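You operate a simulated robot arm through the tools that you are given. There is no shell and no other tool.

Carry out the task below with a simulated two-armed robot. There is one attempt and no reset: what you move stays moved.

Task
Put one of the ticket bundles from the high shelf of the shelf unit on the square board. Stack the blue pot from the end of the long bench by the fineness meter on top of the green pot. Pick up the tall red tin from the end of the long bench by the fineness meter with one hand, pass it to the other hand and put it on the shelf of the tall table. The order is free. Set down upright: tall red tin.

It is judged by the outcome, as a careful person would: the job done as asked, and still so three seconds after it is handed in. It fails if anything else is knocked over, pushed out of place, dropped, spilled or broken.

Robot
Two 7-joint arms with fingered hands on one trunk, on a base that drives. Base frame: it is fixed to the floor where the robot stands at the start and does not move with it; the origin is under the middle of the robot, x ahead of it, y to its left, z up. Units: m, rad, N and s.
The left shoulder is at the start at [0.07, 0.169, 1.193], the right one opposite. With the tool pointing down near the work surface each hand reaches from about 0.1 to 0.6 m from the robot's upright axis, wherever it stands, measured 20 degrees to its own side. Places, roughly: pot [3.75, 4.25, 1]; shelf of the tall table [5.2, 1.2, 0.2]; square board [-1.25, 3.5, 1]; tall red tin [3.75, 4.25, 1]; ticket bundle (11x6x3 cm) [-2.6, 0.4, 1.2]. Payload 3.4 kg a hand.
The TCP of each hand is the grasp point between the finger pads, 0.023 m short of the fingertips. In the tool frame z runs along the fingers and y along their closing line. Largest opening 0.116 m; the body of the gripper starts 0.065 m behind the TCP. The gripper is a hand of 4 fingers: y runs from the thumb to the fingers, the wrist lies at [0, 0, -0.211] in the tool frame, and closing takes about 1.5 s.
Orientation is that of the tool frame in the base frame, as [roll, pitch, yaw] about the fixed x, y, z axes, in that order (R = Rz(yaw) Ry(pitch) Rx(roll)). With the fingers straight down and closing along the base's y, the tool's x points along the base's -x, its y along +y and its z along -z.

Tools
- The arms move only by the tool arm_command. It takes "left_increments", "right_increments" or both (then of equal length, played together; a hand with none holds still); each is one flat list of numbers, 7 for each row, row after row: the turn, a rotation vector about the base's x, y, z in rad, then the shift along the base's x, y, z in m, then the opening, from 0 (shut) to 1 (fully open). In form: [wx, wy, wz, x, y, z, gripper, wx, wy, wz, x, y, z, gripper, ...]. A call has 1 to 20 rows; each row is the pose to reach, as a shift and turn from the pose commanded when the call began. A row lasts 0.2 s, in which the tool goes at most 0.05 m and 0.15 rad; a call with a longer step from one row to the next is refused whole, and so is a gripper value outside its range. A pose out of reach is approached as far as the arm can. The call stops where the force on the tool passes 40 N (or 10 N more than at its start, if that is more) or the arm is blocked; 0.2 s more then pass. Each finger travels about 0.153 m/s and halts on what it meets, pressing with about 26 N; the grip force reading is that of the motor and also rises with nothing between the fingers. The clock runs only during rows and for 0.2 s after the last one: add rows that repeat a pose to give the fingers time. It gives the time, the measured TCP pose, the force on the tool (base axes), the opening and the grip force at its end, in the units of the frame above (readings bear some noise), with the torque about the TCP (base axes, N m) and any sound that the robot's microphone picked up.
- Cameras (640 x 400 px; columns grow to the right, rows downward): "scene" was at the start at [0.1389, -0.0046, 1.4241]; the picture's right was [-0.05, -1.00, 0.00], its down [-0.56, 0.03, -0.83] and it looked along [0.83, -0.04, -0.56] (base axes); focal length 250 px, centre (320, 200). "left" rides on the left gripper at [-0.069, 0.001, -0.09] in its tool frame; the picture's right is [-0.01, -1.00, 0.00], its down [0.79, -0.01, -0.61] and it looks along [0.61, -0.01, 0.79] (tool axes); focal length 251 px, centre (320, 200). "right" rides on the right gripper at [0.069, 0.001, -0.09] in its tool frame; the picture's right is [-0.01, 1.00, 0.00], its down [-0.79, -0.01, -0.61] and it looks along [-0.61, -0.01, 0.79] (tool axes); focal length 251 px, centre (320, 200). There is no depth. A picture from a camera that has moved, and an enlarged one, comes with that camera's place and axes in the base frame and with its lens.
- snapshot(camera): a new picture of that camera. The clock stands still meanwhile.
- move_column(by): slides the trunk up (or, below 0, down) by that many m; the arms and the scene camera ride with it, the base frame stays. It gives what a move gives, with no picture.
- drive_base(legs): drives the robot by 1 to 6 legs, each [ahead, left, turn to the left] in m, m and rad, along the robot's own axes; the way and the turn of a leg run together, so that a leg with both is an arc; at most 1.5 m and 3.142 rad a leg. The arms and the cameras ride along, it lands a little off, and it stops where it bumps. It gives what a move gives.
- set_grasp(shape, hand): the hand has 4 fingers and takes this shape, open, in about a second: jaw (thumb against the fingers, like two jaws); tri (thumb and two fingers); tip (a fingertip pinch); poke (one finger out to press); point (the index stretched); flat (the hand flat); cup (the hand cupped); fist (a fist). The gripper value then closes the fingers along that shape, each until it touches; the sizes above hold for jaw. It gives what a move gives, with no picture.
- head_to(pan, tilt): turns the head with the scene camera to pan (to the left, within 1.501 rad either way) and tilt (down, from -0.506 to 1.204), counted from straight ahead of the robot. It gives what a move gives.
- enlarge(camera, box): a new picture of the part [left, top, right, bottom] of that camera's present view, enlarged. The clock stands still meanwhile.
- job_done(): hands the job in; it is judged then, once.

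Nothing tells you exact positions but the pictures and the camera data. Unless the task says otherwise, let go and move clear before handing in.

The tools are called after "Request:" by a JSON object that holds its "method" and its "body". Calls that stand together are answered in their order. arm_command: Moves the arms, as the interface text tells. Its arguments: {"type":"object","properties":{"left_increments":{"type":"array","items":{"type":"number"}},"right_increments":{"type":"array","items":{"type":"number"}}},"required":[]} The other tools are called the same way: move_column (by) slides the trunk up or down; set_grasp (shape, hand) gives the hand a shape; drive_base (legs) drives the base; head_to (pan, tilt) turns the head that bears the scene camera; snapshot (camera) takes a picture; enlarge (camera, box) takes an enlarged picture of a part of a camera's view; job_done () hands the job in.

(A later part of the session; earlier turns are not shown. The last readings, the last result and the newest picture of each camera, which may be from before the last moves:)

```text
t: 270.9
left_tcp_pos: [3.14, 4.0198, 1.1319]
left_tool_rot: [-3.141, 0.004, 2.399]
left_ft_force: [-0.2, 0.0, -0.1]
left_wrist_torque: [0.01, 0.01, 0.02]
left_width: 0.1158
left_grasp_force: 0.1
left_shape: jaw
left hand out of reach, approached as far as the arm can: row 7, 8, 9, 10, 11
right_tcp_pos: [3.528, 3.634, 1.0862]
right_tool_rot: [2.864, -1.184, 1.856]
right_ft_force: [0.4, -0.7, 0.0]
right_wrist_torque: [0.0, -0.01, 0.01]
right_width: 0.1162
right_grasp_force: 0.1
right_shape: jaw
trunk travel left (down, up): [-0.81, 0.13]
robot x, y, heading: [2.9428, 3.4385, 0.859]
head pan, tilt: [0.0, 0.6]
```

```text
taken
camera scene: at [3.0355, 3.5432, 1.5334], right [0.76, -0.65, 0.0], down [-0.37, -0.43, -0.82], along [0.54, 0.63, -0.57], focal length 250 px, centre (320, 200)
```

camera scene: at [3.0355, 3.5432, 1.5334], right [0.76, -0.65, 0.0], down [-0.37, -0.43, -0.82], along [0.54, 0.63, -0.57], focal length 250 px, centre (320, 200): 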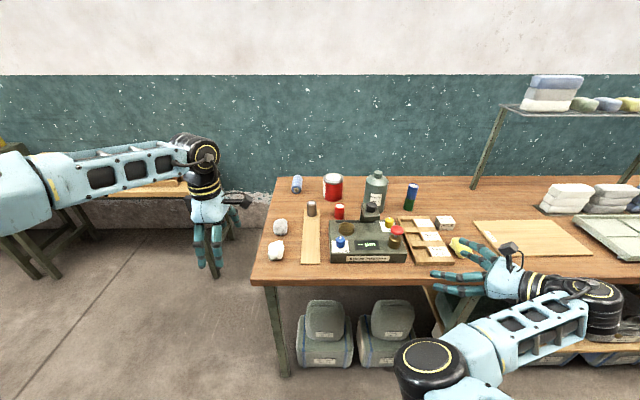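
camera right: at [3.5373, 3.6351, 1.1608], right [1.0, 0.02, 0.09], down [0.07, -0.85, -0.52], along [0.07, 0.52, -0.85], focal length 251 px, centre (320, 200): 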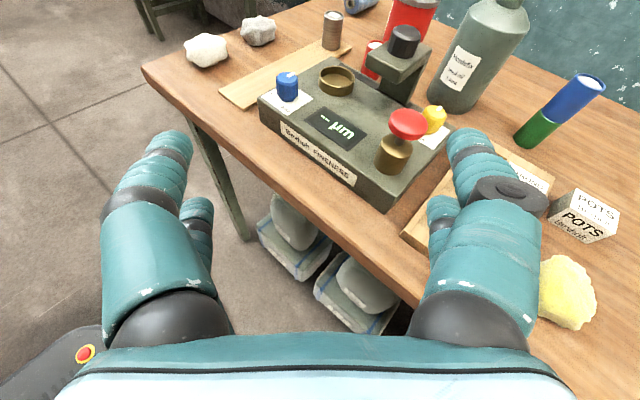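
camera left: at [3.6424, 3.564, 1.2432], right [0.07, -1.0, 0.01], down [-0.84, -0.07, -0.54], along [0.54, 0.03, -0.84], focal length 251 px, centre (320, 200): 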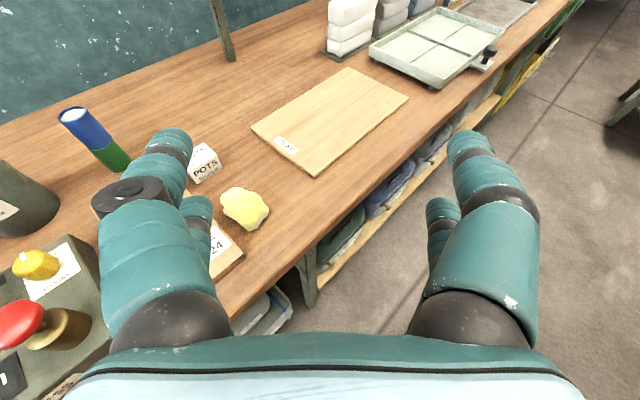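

Left arm has drifted into the limited elbow posture too. The right arm is now in the good one, so I'll test its top-pick reach: pitch it down 40° and extend forward.

Request:
{"method": "arm_command", "body": {"right_increments": [-0.139, -0.0105, 0, 0, 0, 0, 1, -0.278, -0.021, 0, 0, 0, 0, 1, -0.418, -0.0314, 0, 0, 0, 0, 1, -0.557, -0.0418, 0, 0, 0, 0, 1, -0.696, -0.0523, 0, 0, 0, 0, 1, -0.696, -0.0523, 0, 0, 0, 0, 1]}}

Request:
{"method": "arm_command", "body": {"right_increments": [0, 0, 0, 0.005, 0.044, 0, 1, 0, 0, 0, 0.01, 0.088, 0, 1, 0, 0, 0, 0.015, 0.13, 0, 1, 0, 0, 0, 0.02, 0.17, 0, 1, 0, 0, 0, 0.02, 0.21, 0, 1, 0, 0, 0, 0.02, 0.21, 0, 1]}}

Request:
{"method": "snapshot", "body": {"camera": "scene"}}

```text
t: 272.3
left_tcp_pos: [3.1406, 4.0188, 1.1319]
left_tool_rot: [-3.141, 0.004, 2.399]
left_ft_force: [0.3, 0.2, 0.8]
left_wrist_torque: [0.0, -0.03, 0.01]
left_width: 0.1155
left_grasp_force: 0.1
left_shape: jaw
right_tcp_pos: [3.5447, 3.4865, 0.9851]
right_tool_rot: [2.965, -0.557, 1.833]
right_ft_force: [0.9, 0.8, 0.2]
right_wrist_torque: [-0.01, 0.0, 0.01]
right_width: 0.116
right_grasp_force: 0.0
right_shape: jaw
right hand out of reach, approached as far as the arm can: row 1, 2, 3, 4, 5, 6
trunk travel left (down, up): [-0.81, 0.13]
robot x, y, heading: [2.9427, 3.4407, 0.859]
head pan, tilt: [0.0, 0.6]
```

```text
t: 273.7
left_tcp_pos: [3.1394, 4.0196, 1.1335]
left_tool_rot: [-3.139, 0.005, 2.4]
left_ft_force: [0.7, 0.6, -1.1]
left_wrist_torque: [0.0, -0.01, -0.02]
left_width: 0.1158
left_grasp_force: 0.0
left_shape: jaw
right_tcp_pos: [3.5937, 3.6185, 0.9066]
right_tool_rot: [2.911, -0.615, 1.915]
right_ft_force: [-0.7, -0.3, 0.5]
right_wrist_torque: [0.03, 0.01, -0.04]
right_width: 0.116
right_grasp_force: 0.0
right_shape: jaw
right hand out of reach, approached as far as the arm can: row 1, 2, 3, 4, 5, 6
trunk travel left (down, up): [-0.81, 0.13]
robot x, y, heading: [2.9428, 3.4404, 0.86]
head pan, tilt: [0.0, 0.6]
```

```text
taken
camera scene: at [3.0349, 3.543, 1.5335], right [0.76, -0.65, 0.0], down [-0.37, -0.43, -0.83], along [0.54, 0.63, -0.56], focal length 250 px, centre (320, 200)
```

scene: 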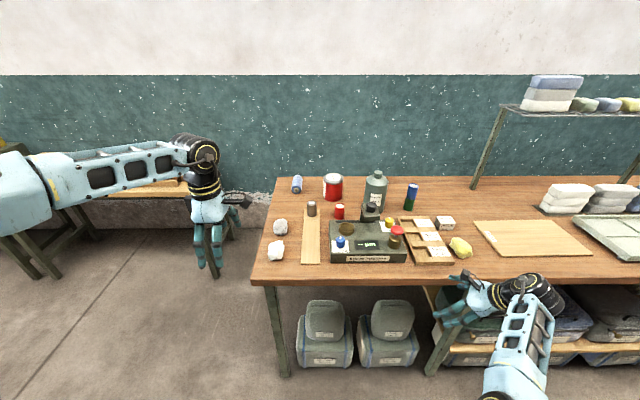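

The robot can instead stand at the bench's left end, where the tin is only ~0.56 m away. First I'll restore the right hand to its receiving pose, higher and closer.

Request:
{"method": "arm_command", "body": {"right_increments": [0.139, 0.0105, 0, -0.01, -0.02, 0.03, 1, 0.278, 0.021, 0, -0.02, -0.03, 0.06, 1, 0.418, 0.0314, 0, -0.03, -0.04, 0.09, 1, 0.557, 0.0418, 0, -0.05, -0.05, 0.12, 1, 0.62, 0.047, 0, -0.07, -0.06, 0.15, 1, 0.62, 0.047, 0, -0.09, -0.07, 0.18, 1, 0.62, 0.047, 0, -0.09, -0.07, 0.18, 1]}}

Request:
{"method": "drive_base", "body": {"legs": [[0.1, 0.5, 0], [0.1, 0.5, 0], [0, 0, -1.571]]}}

Request:
{"method": "head_to", "body": {"pan": 0.2, "tilt": 0.6}}

Request:
{"method": "snapshot", "body": {"camera": "scene"}}

```text
t: 275.3
left_tcp_pos: [3.1404, 4.019, 1.133]
left_tool_rot: [-3.141, 0.005, 2.402]
left_ft_force: [0.4, -0.2, -0.5]
left_wrist_torque: [-0.01, 0.04, 0.0]
left_width: 0.1159
left_grasp_force: 0.1
left_shape: jaw
right_tcp_pos: [3.5181, 3.5659, 1.0507]
right_tool_rot: [2.473, -1.189, 2.275]
right_ft_force: [0.2, 0.0, -0.5]
right_wrist_torque: [0.02, -0.01, 0.0]
right_width: 0.116
right_grasp_force: 0.1
right_shape: jaw
right hand out of reach, approached as far as the arm can: row 6, 7
trunk travel left (down, up): [-0.81, 0.13]
robot x, y, heading: [2.9438, 3.4389, 0.86]
head pan, tilt: [0.0, 0.6]
```

```text
t: 284.6
left_tcp_pos: [2.9092, 4.0462, 1.1335]
left_tool_rot: [-3.139, 0.004, 0.844]
left_ft_force: [0.0, 0.0, 0.1]
left_wrist_torque: [-0.01, 0.03, 0.05]
left_width: 0.1158
left_grasp_force: 0.1
left_shape: jaw
right_tcp_pos: [2.4629, 3.6601, 1.0499]
right_tool_rot: [2.476, -1.189, 0.72]
right_ft_force: [0.9, 0.0, -0.2]
right_wrist_torque: [0.01, -0.01, 0.0]
right_width: 0.1161
right_grasp_force: 0.2
right_shape: jaw
trunk travel left (down, up): [-0.81, 0.13]
robot x, y, heading: [2.3252, 4.2282, -0.695]
head pan, tilt: [0.0, 0.6]
```

```text
t: 285.4
left_tcp_pos: [2.9084, 4.0455, 1.1318]
left_tool_rot: [-3.14, 0.005, 0.845]
left_ft_force: [1.0, -0.4, -0.1]
left_wrist_torque: [0.02, -0.01, 0.02]
left_width: 0.1159
left_grasp_force: 0.0
left_shape: jaw
right_tcp_pos: [2.4627, 3.6611, 1.0506]
right_tool_rot: [2.477, -1.188, 0.719]
right_ft_force: [-0.2, -0.7, -0.3]
right_wrist_torque: [0.01, 0.03, 0.02]
right_width: 0.1161
right_grasp_force: 0.1
right_shape: jaw
trunk travel left (down, up): [-0.81, 0.13]
robot x, y, heading: [2.3258, 4.2274, -0.692]
head pan, tilt: [0.201, 0.6]
```

```text
taken
camera scene: at [2.4419, 4.1583, 1.5334], right [-0.47, -0.88, 0.0], down [-0.5, 0.27, -0.82], along [0.73, -0.39, -0.57], focal length 250 px, centre (320, 200)
```

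scene: 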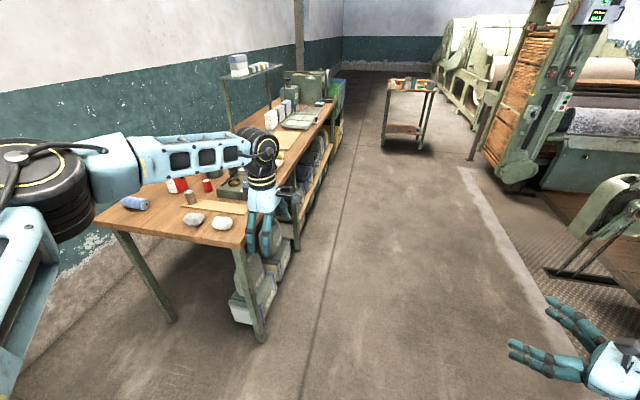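

Request:
{"method": "head_to", "body": {"pan": 1.0, "tilt": 0.6}}

Request:
{"method": "snapshot", "body": {"camera": "scene"}}

```text
t: 286.5
left_tcp_pos: [2.9095, 4.045, 1.1328]
left_tool_rot: [-3.139, 0.006, 0.845]
left_ft_force: [0.2, -0.3, -0.2]
left_wrist_torque: [-0.01, 0.01, 0.0]
left_width: 0.1158
left_grasp_force: 0.0
left_shape: jaw
right_tcp_pos: [2.4624, 3.6606, 1.0505]
right_tool_rot: [2.476, -1.188, 0.72]
right_ft_force: [-0.4, 0.8, 0.0]
right_wrist_torque: [0.0, 0.03, 0.0]
right_width: 0.1161
right_grasp_force: 0.1
right_shape: jaw
trunk travel left (down, up): [-0.81, 0.13]
robot x, y, heading: [2.3278, 4.231, -0.693]
head pan, tilt: [1.0, 0.6]
```

```text
taken
camera scene: at [2.4485, 4.2268, 1.5334], right [0.3, -0.95, 0.0], down [-0.54, -0.17, -0.83], along [0.79, 0.25, -0.56], focal length 250 px, centre (320, 200)
```

scene: 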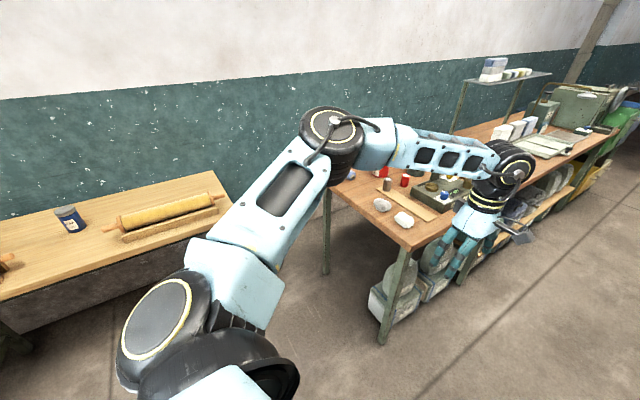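

Room is sufficient: the left table starts at b≈5.71. I'll drive forward along the bench front, then strafe left so the hand comes over the tin from the bench's end.

Request:
{"method": "drive_base", "body": {"legs": [[0, 0, -0.012], [0.46, 0, 0], [0, 0.35, 0]]}}

Request:
{"method": "head_to", "body": {"pan": 0.3, "tilt": 0.7}}

Request:
{"method": "snapshot", "body": {"camera": "scene"}}

```text
t: 291.5
left_tcp_pos: [3.4881, 4.0033, 1.1329]
left_tool_rot: [-3.14, 0.005, 0.824]
left_ft_force: [0.0, 0.0, -0.1]
left_wrist_torque: [0.0, -0.01, 0.02]
left_width: 0.1158
left_grasp_force: 0.1
left_shape: jaw
right_tcp_pos: [3.0336, 3.6277, 1.0503]
right_tool_rot: [2.477, -1.19, 0.697]
right_ft_force: [-0.3, -0.4, 0.4]
right_wrist_torque: [0.01, -0.01, 0.0]
right_width: 0.1161
right_grasp_force: 0.0
right_shape: jaw
trunk travel left (down, up): [-0.81, 0.13]
robot x, y, heading: [2.9083, 4.2044, -0.713]
head pan, tilt: [1.0, 0.6]
```

```text
t: 292.6
left_tcp_pos: [3.4886, 4.004, 1.1333]
left_tool_rot: [-3.14, 0.007, 0.823]
left_ft_force: [0.6, 0.2, 0.3]
left_wrist_torque: [-0.02, -0.01, 0.01]
left_width: 0.1159
left_grasp_force: 0.1
left_shape: jaw
right_tcp_pos: [3.0348, 3.6276, 1.0501]
right_tool_rot: [2.477, -1.19, 0.697]
right_ft_force: [0.2, 0.7, 0.0]
right_wrist_torque: [0.02, -0.02, -0.02]
right_width: 0.1159
right_grasp_force: 0.0
right_shape: jaw
trunk travel left (down, up): [-0.81, 0.13]
robot x, y, heading: [2.9047, 4.2019, -0.71]
head pan, tilt: [0.3, 0.7]
```

```text
taken
camera scene: at [3.0245, 4.1354, 1.5248], right [-0.4, -0.92, 0.0], down [-0.59, 0.26, -0.77], along [0.7, -0.31, -0.64], focal length 250 px, centre (320, 200)
```

scene: 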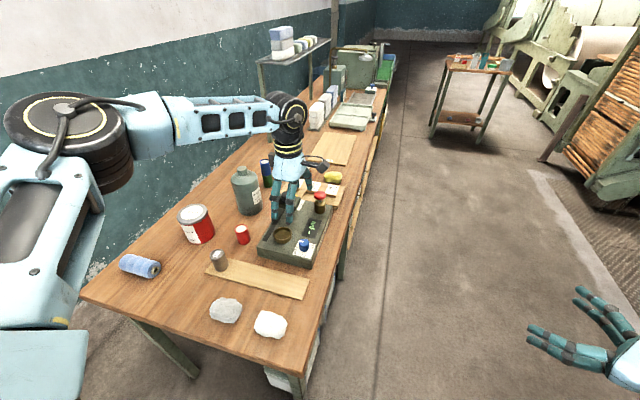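

Request:
{"method": "drive_base", "body": {"legs": [[0, 0.36, 0]]}}

Request:
{"method": "snapshot", "body": {"camera": "scene"}}

Request:
{"method": "snapshot", "body": {"camera": "left"}}

```text
t: 294.9
left_tcp_pos: [3.7261, 4.2817, 1.1337]
left_tool_rot: [-3.14, 0.001, 0.832]
left_ft_force: [0.2, 0.2, -0.3]
left_wrist_torque: [-0.01, 0.01, 0.0]
left_width: 0.116
left_grasp_force: 0.1
left_shape: jaw
right_tcp_pos: [3.2738, 3.9022, 1.0502]
right_tool_rot: [2.476, -1.189, 0.705]
right_ft_force: [-0.5, 0.5, 0.0]
right_wrist_torque: [0.01, -0.03, 0.01]
right_width: 0.1161
right_grasp_force: 0.1
right_shape: jaw
trunk travel left (down, up): [-0.81, 0.13]
robot x, y, heading: [3.1455, 4.4747, -0.704]
head pan, tilt: [0.3, 0.7]
```

```text
taken
camera scene: at [3.2603, 4.4091, 1.5248], right [-0.4, -0.92, 0.0], down [-0.59, 0.26, -0.77], along [0.7, -0.3, -0.64], focal length 250 px, centre (320, 200)
```

scene: 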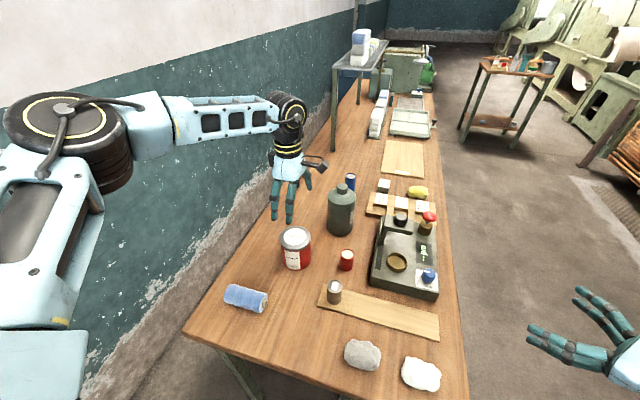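

```text
taken
camera left: at [3.6806, 4.2305, 1.2234], right [-0.74, 0.67, 0.0], down [0.53, 0.59, 0.6], along [0.4, 0.45, -0.8], focal length 251 px, centre (320, 200)
```

left: 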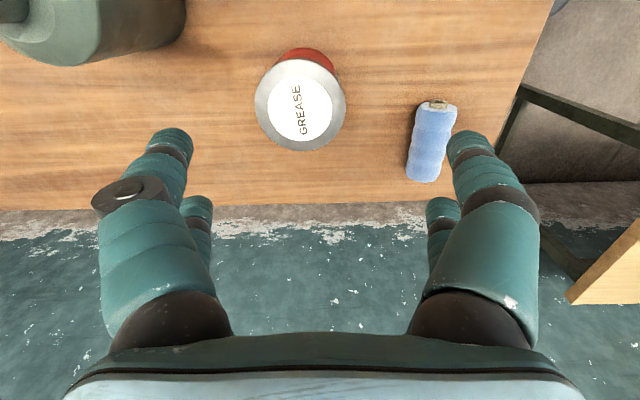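

Tin confirmed at ≈(3.748, 4.277). I'll nudge forward 2 cm, move the right hand a bit away from the bench edge, and lower the trunk partway.

Request:
{"method": "arm_command", "body": {"right_increments": [0, 0, 0, -0.026, -0.03, 0.015, 1, 0, 0, 0, -0.052, -0.06, 0.03, 1, 0, 0, 0, -0.078, -0.091, 0.05, 1, 0, 0, 0, -0.078, -0.091, 0.05, 1]}}

Request:
{"method": "drive_base", "body": {"legs": [[0.022, 0, 0]]}}

Request:
{"method": "move_column", "body": {"by": -0.12}}

Request:
{"method": "snapshot", "body": {"camera": "left"}}

Request:
{"method": "enlarge", "body": {"camera": "scene", "box": [220, 140, 380, 280]}}

```text
t: 295.9
left_tcp_pos: [3.7279, 4.2835, 1.1343]
left_tool_rot: [-3.138, 0.006, 0.83]
left_ft_force: [0.9, 0.2, 0.3]
left_wrist_torque: [-0.01, 0.02, 0.02]
left_width: 0.116
left_grasp_force: 0.0
left_shape: jaw
right_tcp_pos: [3.2003, 3.7937, 1.0811]
right_tool_rot: [2.472, -1.187, 0.71]
right_ft_force: [-0.9, -0.1, 0.2]
right_wrist_torque: [-0.03, 0.03, -0.01]
right_width: 0.1161
right_grasp_force: 0.0
right_shape: jaw
right hand out of reach, approached as far as the arm can: row 1, 2, 3, 4
trunk travel left (down, up): [-0.81, 0.13]
robot x, y, heading: [3.1441, 4.4778, -0.707]
head pan, tilt: [0.3, 0.7]
```

```text
t: 296.7
left_tcp_pos: [3.7397, 4.2729, 1.1373]
left_tool_rot: [3.139, 0.004, 0.83]
left_ft_force: [-0.1, 0.9, 1.0]
left_wrist_torque: [0.0, -0.04, 0.0]
left_width: 0.1159
left_grasp_force: 0.0
left_shape: jaw
right_tcp_pos: [3.2143, 3.7829, 1.0822]
right_tool_rot: [2.459, -1.187, 0.722]
right_ft_force: [-0.8, 0.4, -0.3]
right_wrist_torque: [-0.02, 0.01, -0.01]
right_width: 0.1159
right_grasp_force: 0.1
right_shape: jaw
trunk travel left (down, up): [-0.81, 0.13]
robot x, y, heading: [3.16, 4.4605, -0.711]
head pan, tilt: [0.3, 0.7]
```

```text
t: 298.2
left_tcp_pos: [3.7422, 4.2681, 1.0143]
left_tool_rot: [-3.14, 0.003, 0.831]
left_ft_force: [0.2, 0.2, -0.4]
left_wrist_torque: [-0.01, 0.02, 0.02]
left_width: 0.1156
left_grasp_force: 0.1
left_shape: jaw
right_tcp_pos: [3.2177, 3.7787, 0.9612]
right_tool_rot: [2.474, -1.19, 0.71]
right_ft_force: [0.7, 0.1, -0.1]
right_wrist_torque: [-0.02, 0.0, -0.01]
right_width: 0.1161
right_grasp_force: 0.0
right_shape: jaw
trunk travel left (down, up): [-0.69, 0.25]
robot x, y, heading: [3.1613, 4.4624, -0.702]
head pan, tilt: [0.3, 0.7]
```

```text
taken
camera left: at [3.6979, 4.2177, 1.1034], right [-0.74, 0.67, 0.0], down [0.53, 0.59, 0.6], along [0.4, 0.45, -0.8], focal length 251 px, centre (320, 200)
```

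left: 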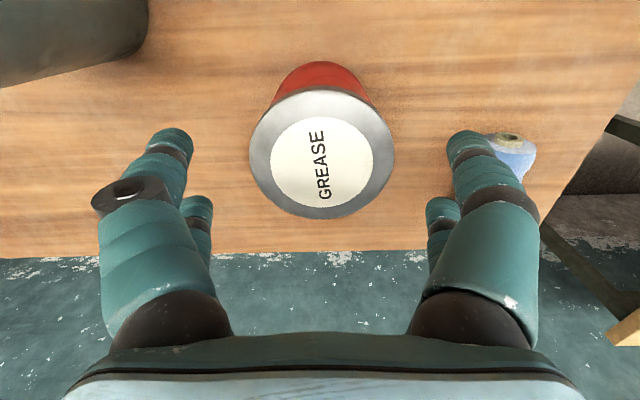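

```text
2.86 times, centred on (300, 210) of scene
camera zoom: at [3.2778, 4.3964, 1.4048], right [-0.4, -0.92, 0.0], down [-0.59, 0.25, -0.76], along [0.7, -0.3, -0.64], focal length 715 px, centre (377, 171)
```

zoom: 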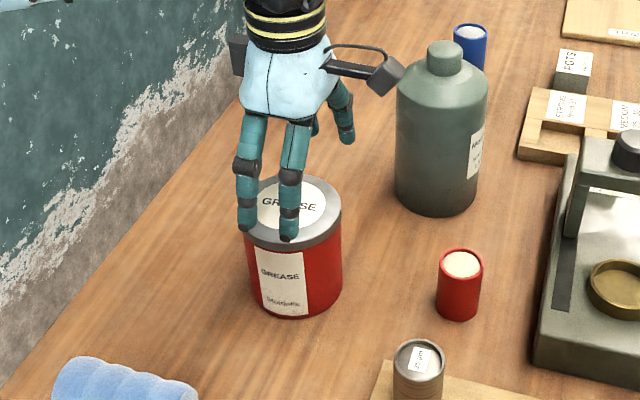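

Centred on the tin in the closing direction; a 7 mm lateral tweak and lower 7 cm to straddle the lid.

Request:
{"method": "arm_command", "body": {"left_increments": [0, 0, 0, 0.0045, 0.006, 0, 1, 0, 0, 0, 0.0045, 0.006, 0, 1]}}

Request:
{"method": "move_column", "body": {"by": -0.068}}

Request:
{"method": "snapshot", "body": {"camera": "left"}}

Request:
{"method": "enlarge", "body": {"camera": "scene", "box": [220, 110, 380, 250]}}

```text
t: 298.8
left_tcp_pos: [3.7469, 4.2739, 1.013]
left_tool_rot: [3.142, 0.005, 0.83]
left_ft_force: [-0.3, -0.6, -0.4]
left_wrist_torque: [-0.03, 0.01, -0.01]
left_width: 0.1157
left_grasp_force: 0.0
left_shape: jaw
right_tcp_pos: [3.2172, 3.7804, 0.9594]
right_tool_rot: [2.472, -1.189, 0.711]
right_ft_force: [1.0, -0.3, 0.1]
right_wrist_torque: [0.02, -0.02, -0.04]
right_width: 0.1159
right_grasp_force: 0.1
right_shape: jaw
trunk travel left (down, up): [-0.69, 0.25]
robot x, y, heading: [3.1605, 4.4608, -0.711]
head pan, tilt: [0.3, 0.7]
```

```text
t: 299.9
left_tcp_pos: [3.7455, 4.2754, 0.9443]
left_tool_rot: [-3.14, 0.004, 0.83]
left_ft_force: [0.9, -0.4, 0.9]
left_wrist_torque: [0.03, -0.02, -0.01]
left_width: 0.1159
left_grasp_force: 0.1
left_shape: jaw
right_tcp_pos: [3.2181, 3.7808, 0.8927]
right_tool_rot: [2.472, -1.187, 0.711]
right_ft_force: [-0.7, -0.8, 0.3]
right_wrist_torque: [0.04, -0.02, -0.01]
right_width: 0.1159
right_grasp_force: 0.1
right_shape: jaw
trunk travel left (down, up): [-0.622, 0.318]
robot x, y, heading: [3.1622, 4.4603, -0.708]
head pan, tilt: [0.3, 0.7]
```

```text
taken
camera left: at [3.7015, 4.2236, 1.0349], right [-0.75, 0.67, 0.0], down [0.53, 0.59, 0.6], along [0.4, 0.45, -0.8], focal length 251 px, centre (320, 200)
```

left: 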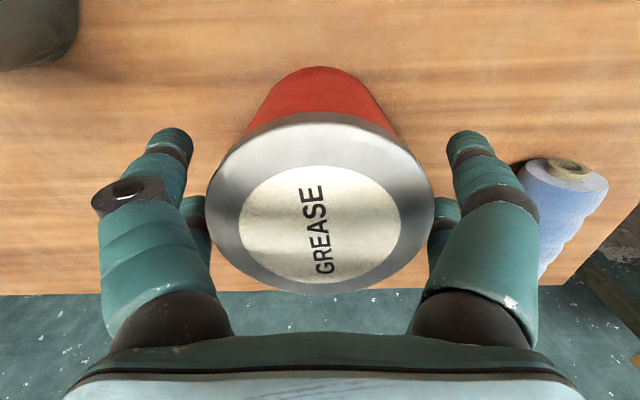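

```text
2.86 times, centred on (300, 180) of scene
camera zoom: at [3.2777, 4.3964, 1.3368], right [-0.4, -0.92, 0.0], down [-0.59, 0.25, -0.76], along [0.7, -0.3, -0.64], focal length 715 px, centre (377, 257)
```

zoom: 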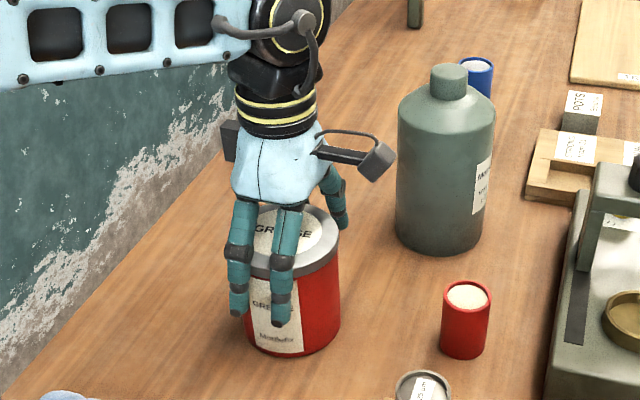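

Request:
{"method": "arm_command", "body": {"left_increments": [0, 0, 0, 0, 0, 0, 0.9, 0, 0, 0, 0, 0, 0, 0.8, 0, 0, 0, 0, 0, 0, 0.7, 0, 0, 0, 0, 0, 0, 0.6, 0, 0, 0, 0, 0, 0, 0.5, 0, 0, 0, 0, 0, 0, 0.5, 0, 0, 0, 0, 0, 0, 0.5]}}

Request:
{"method": "snapshot", "body": {"camera": "left"}}

```text
t: 301.5
left_tcp_pos: [3.7468, 4.2747, 0.9442]
left_tool_rot: [-3.14, 0.005, 0.83]
left_ft_force: [-0.7, 0.1, 0.2]
left_wrist_torque: [-0.09, 0.01, -0.07]
left_width: 0.0773
left_grasp_force: 25.9
left_shape: jaw
right_tcp_pos: [3.2177, 3.7787, 0.8915]
right_tool_rot: [2.473, -1.189, 0.708]
right_ft_force: [0.8, -0.2, -0.6]
right_wrist_torque: [0.0, -0.01, -0.02]
right_width: 0.1161
right_grasp_force: 0.0
right_shape: jaw
trunk travel left (down, up): [-0.622, 0.318]
robot x, y, heading: [3.1629, 4.4619, -0.71]
head pan, tilt: [0.3, 0.7]
```

```text
taken
camera left: at [3.7017, 4.2234, 1.0345], right [-0.75, 0.67, 0.0], down [0.53, 0.59, 0.6], along [0.4, 0.45, -0.8], focal length 251 px, centre (320, 200)
```

left: 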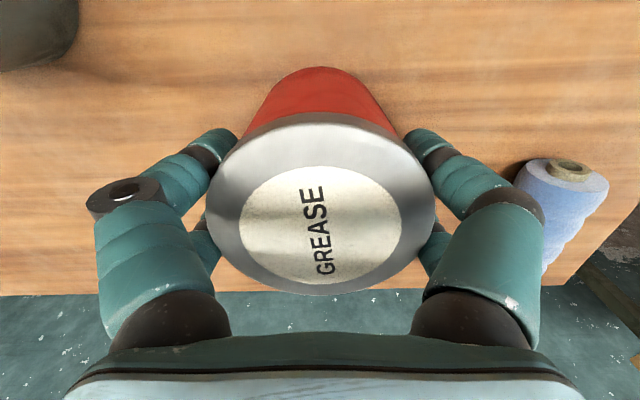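

Gripped. Lifting with the trunk.

Request:
{"method": "move_column", "body": {"by": 0.25}}

Request:
{"method": "snapshot", "body": {"camera": "left"}}

Request:
{"method": "snapshot", "body": {"camera": "scene"}}

```text
t: 304.1
left_tcp_pos: [3.7468, 4.2737, 1.1944]
left_tool_rot: [-3.136, 0.005, 0.832]
left_ft_force: [1.0, -1.6, -6.1]
left_wrist_torque: [-0.05, 0.05, -0.02]
left_width: 0.0771
left_grasp_force: 26.4
left_shape: jaw
right_tcp_pos: [3.2194, 3.7799, 1.1411]
right_tool_rot: [2.474, -1.186, 0.708]
right_ft_force: [0.0, -0.4, 0.0]
right_wrist_torque: [-0.01, 0.01, 0.01]
right_width: 0.1161
right_grasp_force: 0.2
right_shape: jaw
trunk travel left (down, up): [-0.872, 0.068]
robot x, y, heading: [3.1643, 4.4628, -0.709]
head pan, tilt: [0.3, 0.7]
```

```text
taken
camera left: at [3.7029, 4.2231, 1.284], right [-0.75, 0.67, 0.0], down [0.53, 0.59, 0.6], along [0.4, 0.45, -0.8], focal length 251 px, centre (320, 200)
```

left: 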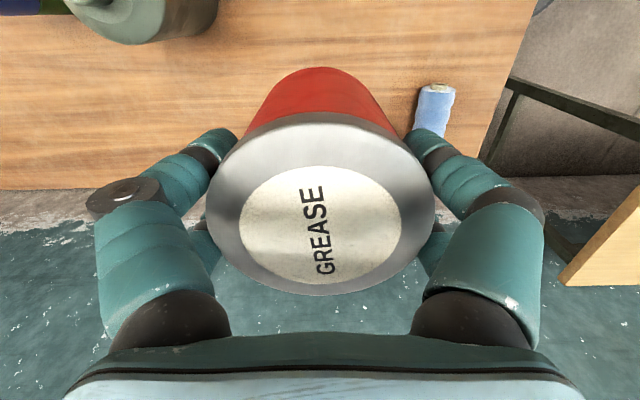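

```text
taken
camera scene: at [3.2794, 4.3957, 1.5866], right [-0.4, -0.92, 0.0], down [-0.59, 0.26, -0.76], along [0.7, -0.3, -0.65], focal length 250 px, centre (320, 200)
```

scene: 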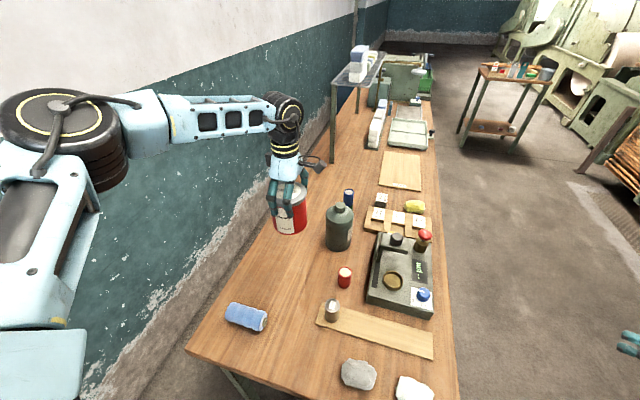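

Tin securely lifted. Now strafe right, away from the bench, into open floor for the hand-over.

Request:
{"method": "drive_base", "body": {"legs": [[0, -0.8, 0], [0, 0, 0.3]]}}

Request:
{"method": "head_to", "body": {"pan": 0.0, "tilt": 0.6}}

Request:
{"method": "snapshot", "body": {"camera": "scene"}}

Request:
{"method": "snapshot", "body": {"camera": "right"}}

```text
t: 309.3
left_tcp_pos: [3.2626, 3.854, 1.1938]
left_tool_rot: [-3.138, 0.005, 1.156]
left_ft_force: [0.1, 0.1, -6.9]
left_wrist_torque: [0.0, -0.02, 0.0]
left_width: 0.0772
left_grasp_force: 26.1
left_shape: jaw
right_tcp_pos: [2.9192, 3.2175, 1.1406]
right_tool_rot: [2.474, -1.189, 1.031]
right_ft_force: [1.1, 0.5, 0.6]
right_wrist_torque: [0.0, 0.03, -0.03]
right_width: 0.1159
right_grasp_force: 0.1
right_shape: jaw
trunk travel left (down, up): [-0.872, 0.068]
robot x, y, heading: [2.6471, 3.8505, -0.389]
head pan, tilt: [0.3, 0.7]
```

```text
t: 310.1
left_tcp_pos: [3.2616, 3.8565, 1.1942]
left_tool_rot: [-3.138, 0.005, 1.155]
left_ft_force: [0.5, -0.2, -6.6]
left_wrist_torque: [-0.05, 0.01, 0.01]
left_width: 0.0772
left_grasp_force: 25.9
left_shape: jaw
right_tcp_pos: [2.9196, 3.2178, 1.1416]
right_tool_rot: [2.475, -1.185, 1.031]
right_ft_force: [-0.5, -0.2, 1.0]
right_wrist_torque: [0.01, 0.0, 0.0]
right_width: 0.1162
right_grasp_force: 0.0
right_shape: jaw
trunk travel left (down, up): [-0.872, 0.068]
robot x, y, heading: [2.6467, 3.8455, -0.383]
head pan, tilt: [0.0, 0.6]
```

```text
taken
camera scene: at [2.7772, 3.7964, 1.5953], right [-0.37, -0.93, 0.0], down [-0.53, 0.21, -0.82], along [0.76, -0.31, -0.57], focal length 250 px, centre (320, 200)
```

scene: 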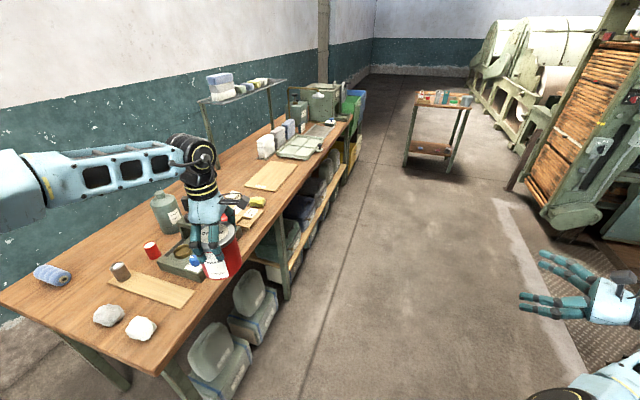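

```text
taken
camera right: at [2.8515, 3.2127, 1.2333], right [0.38, -0.9, 0.22], down [-0.7, -0.44, -0.56], along [0.6, 0.05, -0.8], focal length 251 px, centre (320, 200)
```

right: 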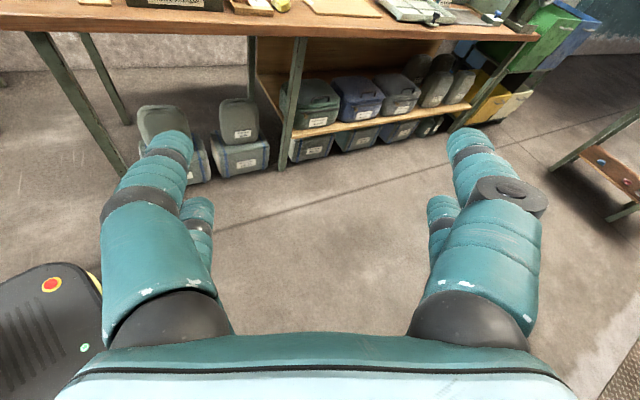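

Setting up the hand-over: bring the left hand (with tin) more to the centre, and level the right hand's closing axis.

Request:
{"method": "arm_command", "body": {"left_increments": [0, 0, 0, -0.02, -0.024, 0, 0.5, 0, 0, 0, -0.041, -0.048, 0, 0.5, 0, 0, 0, -0.061, -0.072, 0, 0.5, 0, 0, 0, -0.082, -0.096, 0, 0.5, 0, 0, 0, -0.082, -0.096, 0, 0.5], "right_increments": [0.053, 0.018, -0.0174, 0, 0, 0, 1, 0.106, 0.036, -0.0348, 0, 0, 0, 1, 0.159, 0.054, -0.052, 0, 0, 0, 1, 0.2125, 0.0721, -0.0695, 0, 0, 0, 1, 0.2125, 0.0721, -0.0695, 0, 0, 0, 1]}}

Request:
{"method": "snapshot", "body": {"camera": "scene"}}

Request:
{"method": "snapshot", "body": {"camera": "right"}}

```text
t: 311.3
left_tcp_pos: [3.1673, 3.7926, 1.1986]
left_tool_rot: [-3.141, 0.006, 1.156]
left_ft_force: [-0.1, 0.3, -6.4]
left_wrist_torque: [-0.02, -0.01, -0.01]
left_width: 0.077
left_grasp_force: 25.3
left_shape: jaw
left hand out of reach, approached as far as the arm can: row 2, 3, 4, 5
right_tcp_pos: [2.936, 3.1971, 1.12]
right_tool_rot: [3.109, -1.272, 0.36]
right_ft_force: [0.8, 0.2, 0.3]
right_wrist_torque: [-0.01, -0.01, 0.01]
right_width: 0.1157
right_grasp_force: 0.1
right_shape: jaw
right hand out of reach, approached as far as the arm can: row 1, 2, 3, 4, 5
trunk travel left (down, up): [-0.872, 0.068]
robot x, y, heading: [2.6473, 3.8497, -0.379]
head pan, tilt: [0.0, 0.6]
```

```text
taken
camera scene: at [2.777, 3.7958, 1.5953], right [-0.37, -0.93, 0.0], down [-0.53, 0.21, -0.82], along [0.76, -0.31, -0.57], focal length 250 px, centre (320, 200)
```

scene: 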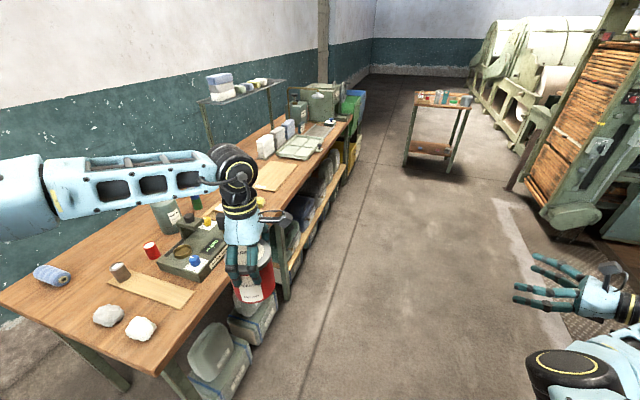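

```text
taken
camera right: at [2.875, 3.1766, 1.2125], right [0.32, -0.95, 0.0], down [-0.77, -0.26, -0.58], along [0.55, 0.19, -0.81], focal length 251 px, centre (320, 200)
```

right: 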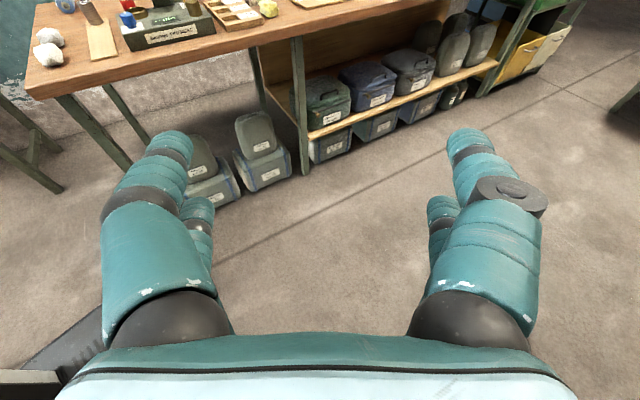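

Request:
{"method": "arm_command", "body": {"right_increments": [0, 0, 0.0257, 0.0088, 0.0411, 0.001, 1, 0, 0, 0.0513, 0.0176, 0.0822, 0.002, 1, 0, 0, 0.077, 0.0264, 0.1233, 0.003, 1, 0, 0, 0.1027, 0.0352, 0.1643, 0.004, 1, 0, 0, 0.1283, 0.044, 0.2054, 0.005, 1, 0, 0, 0.154, 0.0528, 0.2465, 0.006, 1, 0, 0, 0.1797, 0.0615, 0.2876, 0.007, 1, 0, 0, 0.2053, 0.0703, 0.3287, 0.008, 1, 0, 0, 0.231, 0.0791, 0.3698, 0.009, 1, 0, 0, 0.2567, 0.0879, 0.4108, 0.01, 1, 0, 0, 0.2823, 0.0967, 0.4519, 0.012, 1, 0, 0, 0.308, 0.1055, 0.493, 0.0134, 1, 0, 0, 0.308, 0.1055, 0.493, 0.0134, 1]}}

Request:
{"method": "snapshot", "body": {"camera": "scene"}}

Request:
{"method": "snapshot", "body": {"camera": "right"}}

```text
t: 313.7
left_tcp_pos: [3.167, 3.7946, 1.1977]
left_tool_rot: [-3.139, 0.007, 1.154]
left_ft_force: [-0.4, -0.2, -6.5]
left_wrist_torque: [-0.08, 0.0, -0.02]
left_width: 0.0772
left_grasp_force: 26.4
left_shape: jaw
right_tcp_pos: [3.0845, 3.4444, 1.1185]
right_tool_rot: [2.066, -1.097, 1.508]
right_ft_force: [0.1, 0.6, 1.2]
right_wrist_torque: [-0.01, -0.04, -0.01]
right_width: 0.1162
right_grasp_force: 0.1
right_shape: jaw
right hand out of reach, approached as far as the arm can: row 1, 2, 3, 4, 5, 6, 7, 8, 9, 10, 11, 12
trunk travel left (down, up): [-0.872, 0.068]
robot x, y, heading: [2.6448, 3.8482, -0.379]
head pan, tilt: [0.0, 0.6]
stopped in row 12 (right hand): the force on the tool passed its limit at 69 N (the readings are from after the stop); the commanded pose is now the measured one
```

```text
taken
camera scene: at [2.7765, 3.7995, 1.5955], right [-0.37, -0.93, 0.0], down [-0.53, 0.21, -0.83], along [0.77, -0.31, -0.56], focal length 250 px, centre (320, 200)
```

scene: 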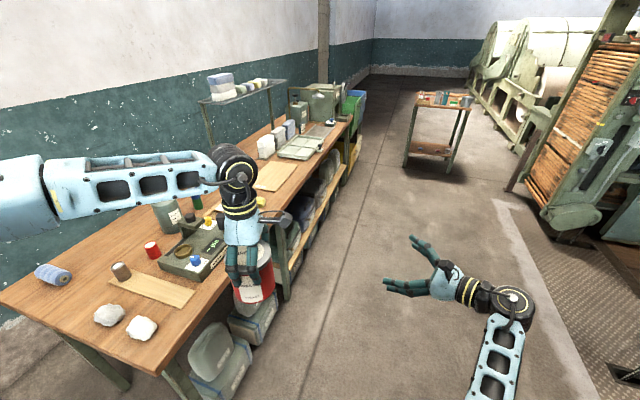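

```text
taken
camera right: at [3.0062, 3.4428, 1.1991], right [0.42, -0.82, 0.39], down [-0.57, -0.58, -0.58], along [0.7, 0.02, -0.71], focal length 251 px, centre (320, 200)
```

right: 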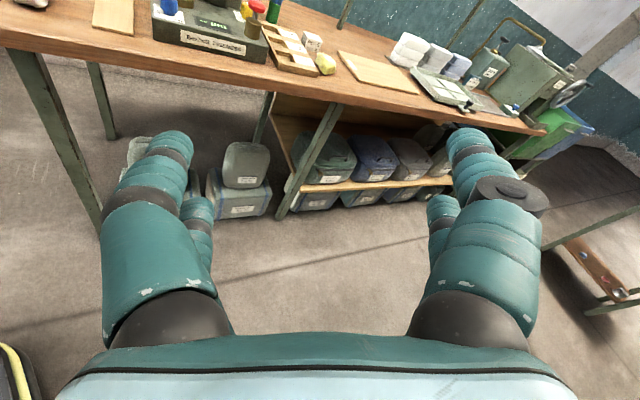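

Request:
{"method": "arm_command", "body": {"right_increments": [0.079, 0.03, -0.1034, -0.005, -0.01, 0, 1, 0.1576, 0.06, -0.2068, -0.01, -0.02, 0, 1, 0.2364, 0.09, -0.3102, -0.015, -0.02, 0, 1, 0.3152, 0.12, -0.4136, -0.02, -0.02, 0, 1, 0.394, 0.15, -0.517, -0.02, -0.02, 0, 1, 0.394, 0.15, -0.517, -0.02, -0.02, 0, 1]}}

Request:
{"method": "snapshot", "body": {"camera": "scene"}}

```text
t: 314.3
left_tcp_pos: [3.1668, 3.7915, 1.1975]
left_tool_rot: [-3.137, 0.005, 1.156]
left_ft_force: [-0.7, 0.3, -6.6]
left_wrist_torque: [-0.03, 0.03, 0.04]
left_width: 0.0771
left_grasp_force: 26.4
left_shape: jaw
right_tcp_pos: [3.0542, 3.3612, 1.1058]
right_tool_rot: [2.242, -1.071, 1.145]
right_ft_force: [0.2, 0.3, -0.7]
right_wrist_torque: [0.0, 0.04, -0.02]
right_width: 0.1161
right_grasp_force: 0.1
right_shape: jaw
right hand out of reach, approached as far as the arm can: row 2
trunk travel left (down, up): [-0.872, 0.068]
robot x, y, heading: [2.6464, 3.8452, -0.382]
head pan, tilt: [0.0, 0.6]
stopped in row 2 (right hand): the arm was blocked; the commanded pose is now the measured one
```

```text
taken
camera scene: at [2.7771, 3.7948, 1.5952], right [-0.37, -0.93, 0.0], down [-0.53, 0.21, -0.82], along [0.76, -0.31, -0.57], focal length 250 px, centre (320, 200)
```

scene: 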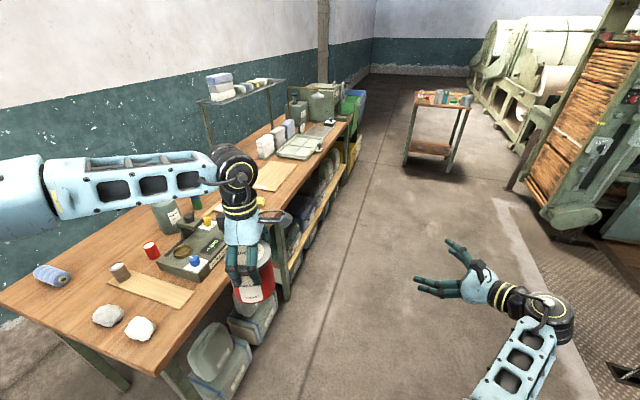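

Request:
{"method": "head_to", "body": {"pan": -0.9, "tilt": 0.9}}

Request:
{"method": "snapshot", "body": {"camera": "scene"}}

```text
t: 315.5
left_tcp_pos: [3.1653, 3.7917, 1.1983]
left_tool_rot: [-3.139, 0.004, 1.154]
left_ft_force: [-0.6, -0.5, -7.0]
left_wrist_torque: [-0.05, 0.0, -0.02]
left_width: 0.0773
left_grasp_force: 25.8
left_shape: jaw
right_tcp_pos: [3.0537, 3.3612, 1.1061]
right_tool_rot: [2.239, -1.07, 1.146]
right_ft_force: [-0.3, 0.0, -0.3]
right_wrist_torque: [-0.02, 0.01, 0.01]
right_width: 0.1161
right_grasp_force: 0.0
right_shape: jaw
trunk travel left (down, up): [-0.872, 0.068]
robot x, y, heading: [2.6497, 3.848, -0.382]
head pan, tilt: [-0.901, 0.901]
```

```text
taken
camera scene: at [2.7162, 3.7561, 1.5706], right [-0.96, -0.28, 0.0], down [-0.22, 0.75, -0.62], along [0.18, -0.6, -0.78], focal length 250 px, centre (320, 200)
```

scene: 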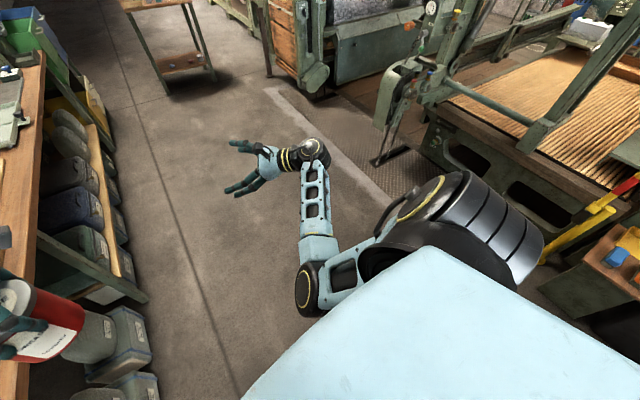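

The right elbow has folded inward in front of the chest. I'll undo the earlier roll (camera back underneath) to restore the elbow-out posture; a camera-under side grip with ~30° downward pitch will also work for the hand-over.

Request:
{"method": "arm_command", "body": {"right_increments": [-0.1315, -0.0241, 0.0417, 0, -0.02, 0, 1, -0.263, -0.0482, 0.0834, 0, -0.04, 0, 1, -0.3945, -0.0723, 0.1251, 0, -0.06, 0, 1, -0.526, -0.0964, 0.1668, 0, -0.08, 0, 1, -0.6575, -0.1205, 0.2085, 0, -0.1, 0, 1, -0.789, -0.1446, 0.2502, 0, -0.1, 0, 1, -0.9205, -0.1687, 0.2919, 0, -0.1, 0, 1, -1.052, -0.1928, 0.3336, 0, -0.1, 0, 1, -1.1835, -0.2169, 0.3753, 0, -0.1, 0, 1, -1.315, -0.241, 0.417, 0, -0.1, 0, 1]}}

Request:
{"method": "snapshot", "body": {"camera": "scene"}}

```text
t: 317.7
left_tcp_pos: [3.1661, 3.7921, 1.1983]
left_tool_rot: [-3.138, 0.005, 1.155]
left_ft_force: [0.1, -1.5, -7.3]
left_wrist_torque: [-0.05, 0.02, 0.01]
left_width: 0.0771
left_grasp_force: 26.7
left_shape: jaw
right_tcp_pos: [3.054, 3.2614, 1.1052]
right_tool_rot: [1.882, 0.225, 1.826]
right_ft_force: [0.1, 0.1, 0.8]
right_wrist_torque: [0.01, 0.02, -0.02]
right_width: 0.1161
right_grasp_force: 0.1
right_shape: jaw
trunk travel left (down, up): [-0.872, 0.068]
robot x, y, heading: [2.6432, 3.85, -0.375]
head pan, tilt: [-0.901, 0.901]
```

```text
taken
camera scene: at [2.7158, 3.7563, 1.5706], right [-0.96, -0.28, 0.0], down [-0.22, 0.75, -0.62], along [0.18, -0.6, -0.78], focal length 250 px, centre (320, 200)
```

scene: 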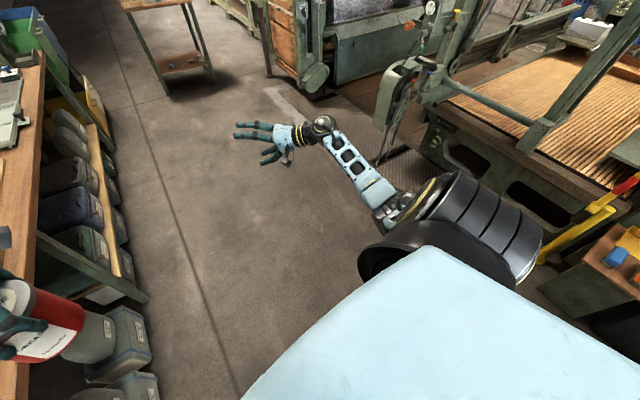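

Request:
{"method": "arm_command", "body": {"right_increments": [-0.1267, -0.0235, 0.0404, 0, 0, 0, 1, -0.2534, -0.047, 0.0808, 0, 0, 0, 1, -0.3801, -0.0705, 0.1212, 0, 0, 0, 1, -0.5068, -0.094, 0.1616, 0, 0, 0, 1, -0.6335, -0.1175, 0.202, 0, 0, 0, 1, -0.7602, -0.141, 0.2424, 0, 0, 0, 1, -0.8869, -0.1645, 0.2828, 0, 0, 0, 1, -1.0136, -0.188, 0.3232, 0, 0, 0, 1, -1.1403, -0.2115, 0.3636, 0, 0, 0, 1, -1.267, -0.235, 0.404, 0, 0, 0, 1, -1.267, -0.235, 0.404, 0, 0, 0, 1]}}

Request:
{"method": "snapshot", "body": {"camera": "scene"}}

Request:
{"method": "snapshot", "body": {"camera": "right"}}

```text
t: 320.1
left_tcp_pos: [3.1671, 3.7915, 1.1972]
left_tool_rot: [-3.139, 0.006, 1.156]
left_ft_force: [-0.1, 0.1, -7.1]
left_wrist_torque: [-0.06, 0.05, -0.03]
left_width: 0.0771
left_grasp_force: 25.6
left_shape: jaw
right_tcp_pos: [3.0535, 3.2611, 1.1059]
right_tool_rot: [-3.094, 1.269, -2.906]
right_ft_force: [0.7, 0.0, 0.2]
right_wrist_torque: [-0.01, 0.0, 0.01]
right_width: 0.116
right_grasp_force: 0.0
right_shape: jaw
trunk travel left (down, up): [-0.872, 0.068]
robot x, y, heading: [2.6474, 3.8477, -0.381]
head pan, tilt: [-0.901, 0.901]
```

```text
taken
camera scene: at [2.716, 3.7563, 1.5706], right [-0.96, -0.28, 0.0], down [-0.22, 0.75, -0.62], along [0.18, -0.6, -0.78], focal length 250 px, centre (320, 200)
```

scene: 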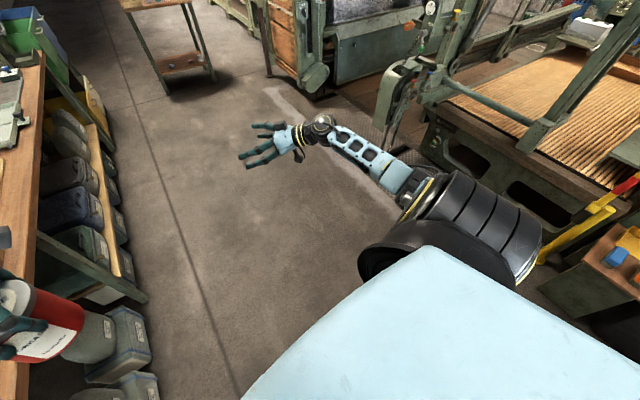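

```text
taken
camera right: at [2.9499, 3.2416, 1.0687], right [-0.19, 0.98, -0.01], down [-0.34, -0.06, 0.94], along [0.92, 0.18, 0.34], focal length 251 px, centre (320, 200)
```

right: 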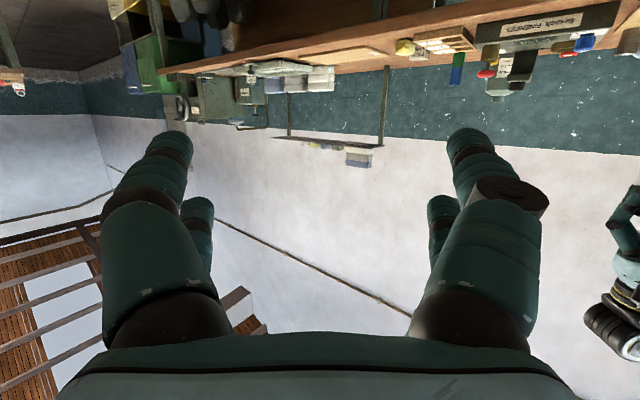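

Elbow-out posture restored. From here I'll try rolling further the same way (the un-tried direction) to get the camera on top without folding the elbow.

Request:
{"method": "arm_command", "body": {"right_increments": [-0.13, -0.031, 0.0416, 0, 0, 0, 1, -0.26, -0.0624, 0.0832, 0, 0, 0, 1, -0.39, -0.0936, 0.1247, 0, 0, 0, 1, -0.52, -0.1248, 0.1663, 0, 0, 0, 1, -0.65, -0.156, 0.2079, 0, 0, 0, 1, -0.78, -0.1872, 0.2495, 0, 0, 0, 1, -0.91, -0.2184, 0.2911, 0, 0, 0, 1, -1.04, -0.2496, 0.3326, 0, 0, 0, 1, -1.17, -0.2808, 0.3742, 0, 0, 0, 1, -1.3, -0.312, 0.4158, 0, 0, 0, 1, -1.43, -0.3432, 0.4574, 0, 0, 0, 1, -1.43, -0.3432, 0.4574, 0, 0, 0, 1]}}

Request:
{"method": "snapshot", "body": {"camera": "scene"}}

```text
t: 322.7
left_tcp_pos: [3.167, 3.7922, 1.1984]
left_tool_rot: [-3.138, 0.004, 1.155]
left_ft_force: [0.5, 0.3, -7.2]
left_wrist_torque: [-0.06, 0.0, 0.02]
left_width: 0.0771
left_grasp_force: 25.9
left_shape: jaw
right_tcp_pos: [3.053, 3.2618, 1.1067]
right_tool_rot: [-1.827, 0.028, -1.346]
right_ft_force: [0.1, 0.2, -0.9]
right_wrist_torque: [0.01, 0.01, 0.03]
right_width: 0.1162
right_grasp_force: 0.1
right_shape: jaw
trunk travel left (down, up): [-0.872, 0.068]
robot x, y, heading: [2.6479, 3.8435, -0.382]
head pan, tilt: [-0.901, 0.901]
```

```text
taken
camera scene: at [2.716, 3.7563, 1.5706], right [-0.96, -0.28, 0.0], down [-0.22, 0.75, -0.62], along [0.18, -0.6, -0.78], focal length 250 px, centre (320, 200)
```

scene: 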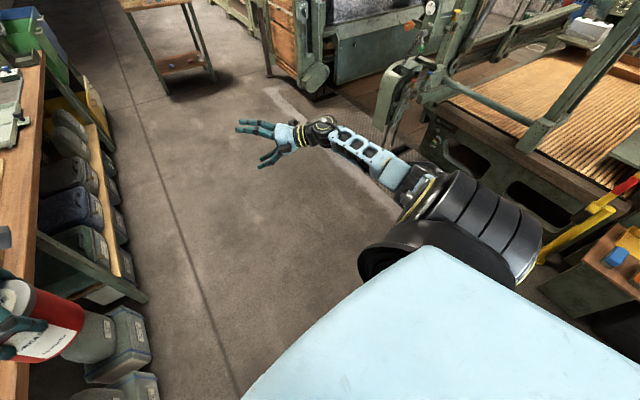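

Working without any limits. Continue to camera-up.

Request:
{"method": "arm_command", "body": {"right_increments": [-0.13, -0.031, 0.0416, 0, 0, 0, 1, -0.26, -0.0624, 0.0832, 0, 0, 0, 1, -0.39, -0.0936, 0.1247, 0, 0, 0, 1, -0.52, -0.1248, 0.1663, 0, 0, 0, 1, -0.65, -0.156, 0.2079, 0, 0, 0, 1, -0.78, -0.1872, 0.2495, 0, 0, 0, 1, -0.91, -0.2184, 0.2911, 0, 0, 0, 1, -1.04, -0.2496, 0.3326, 0, 0, 0, 1, -1.17, -0.2808, 0.3742, 0, 0, 0, 1, -1.3, -0.312, 0.4158, 0, 0, 0, 1, -1.43, -0.3432, 0.4574, 0, 0, 0, 1, -1.487, -0.357, 0.4756, 0, 0, 0, 1, -1.487, -0.357, 0.4756, 0, 0, 0, 1]}}

Request:
{"method": "snapshot", "body": {"camera": "scene"}}

Request:
{"method": "snapshot", "body": {"camera": "right"}}

```text
t: 325.5
left_tcp_pos: [3.1664, 3.7923, 1.1993]
left_tool_rot: [-3.138, 0.006, 1.156]
left_ft_force: [-0.6, -0.2, -6.7]
left_wrist_torque: [-0.01, 0.05, -0.02]
left_width: 0.0772
left_grasp_force: 26.2
left_shape: jaw
right_tcp_pos: [3.0537, 3.2604, 1.108]
right_tool_rot: [-3.091, -1.272, 0.234]
right_ft_force: [0.9, 0.2, 0.6]
right_wrist_torque: [-0.02, 0.0, -0.02]
right_width: 0.1161
right_grasp_force: 0.0
right_shape: jaw
trunk travel left (down, up): [-0.872, 0.068]
robot x, y, heading: [2.6444, 3.8459, -0.38]
head pan, tilt: [-0.901, 0.901]
```

```text
taken
camera scene: at [2.716, 3.7563, 1.5706], right [-0.96, -0.28, 0.0], down [-0.22, 0.75, -0.62], along [0.18, -0.6, -0.78], focal length 250 px, centre (320, 200)
```

scene: 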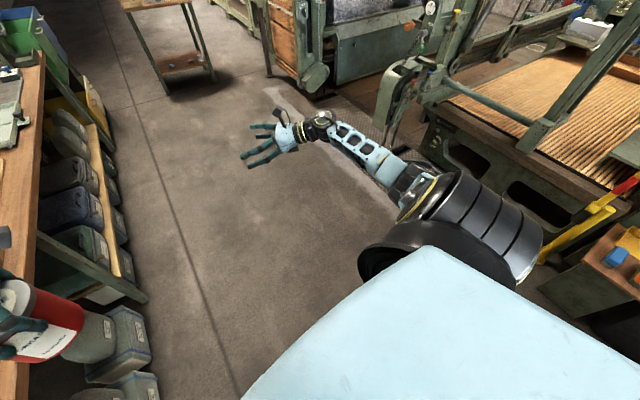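

```text
taken
camera right: at [2.9917, 3.2418, 1.2004], right [0.27, -0.96, -0.02], down [-0.79, -0.21, -0.58], along [0.55, 0.18, -0.81], focal length 251 px, centre (320, 200)
```

right: 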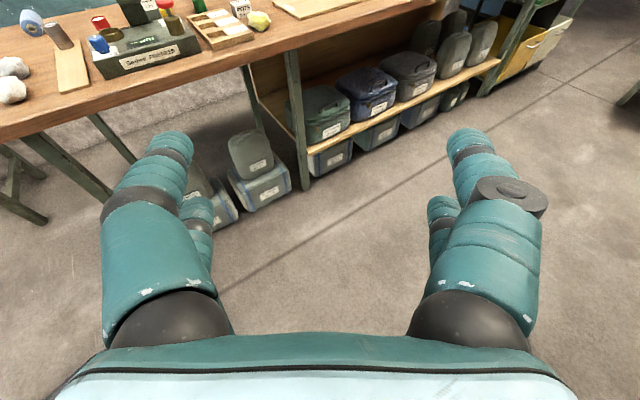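

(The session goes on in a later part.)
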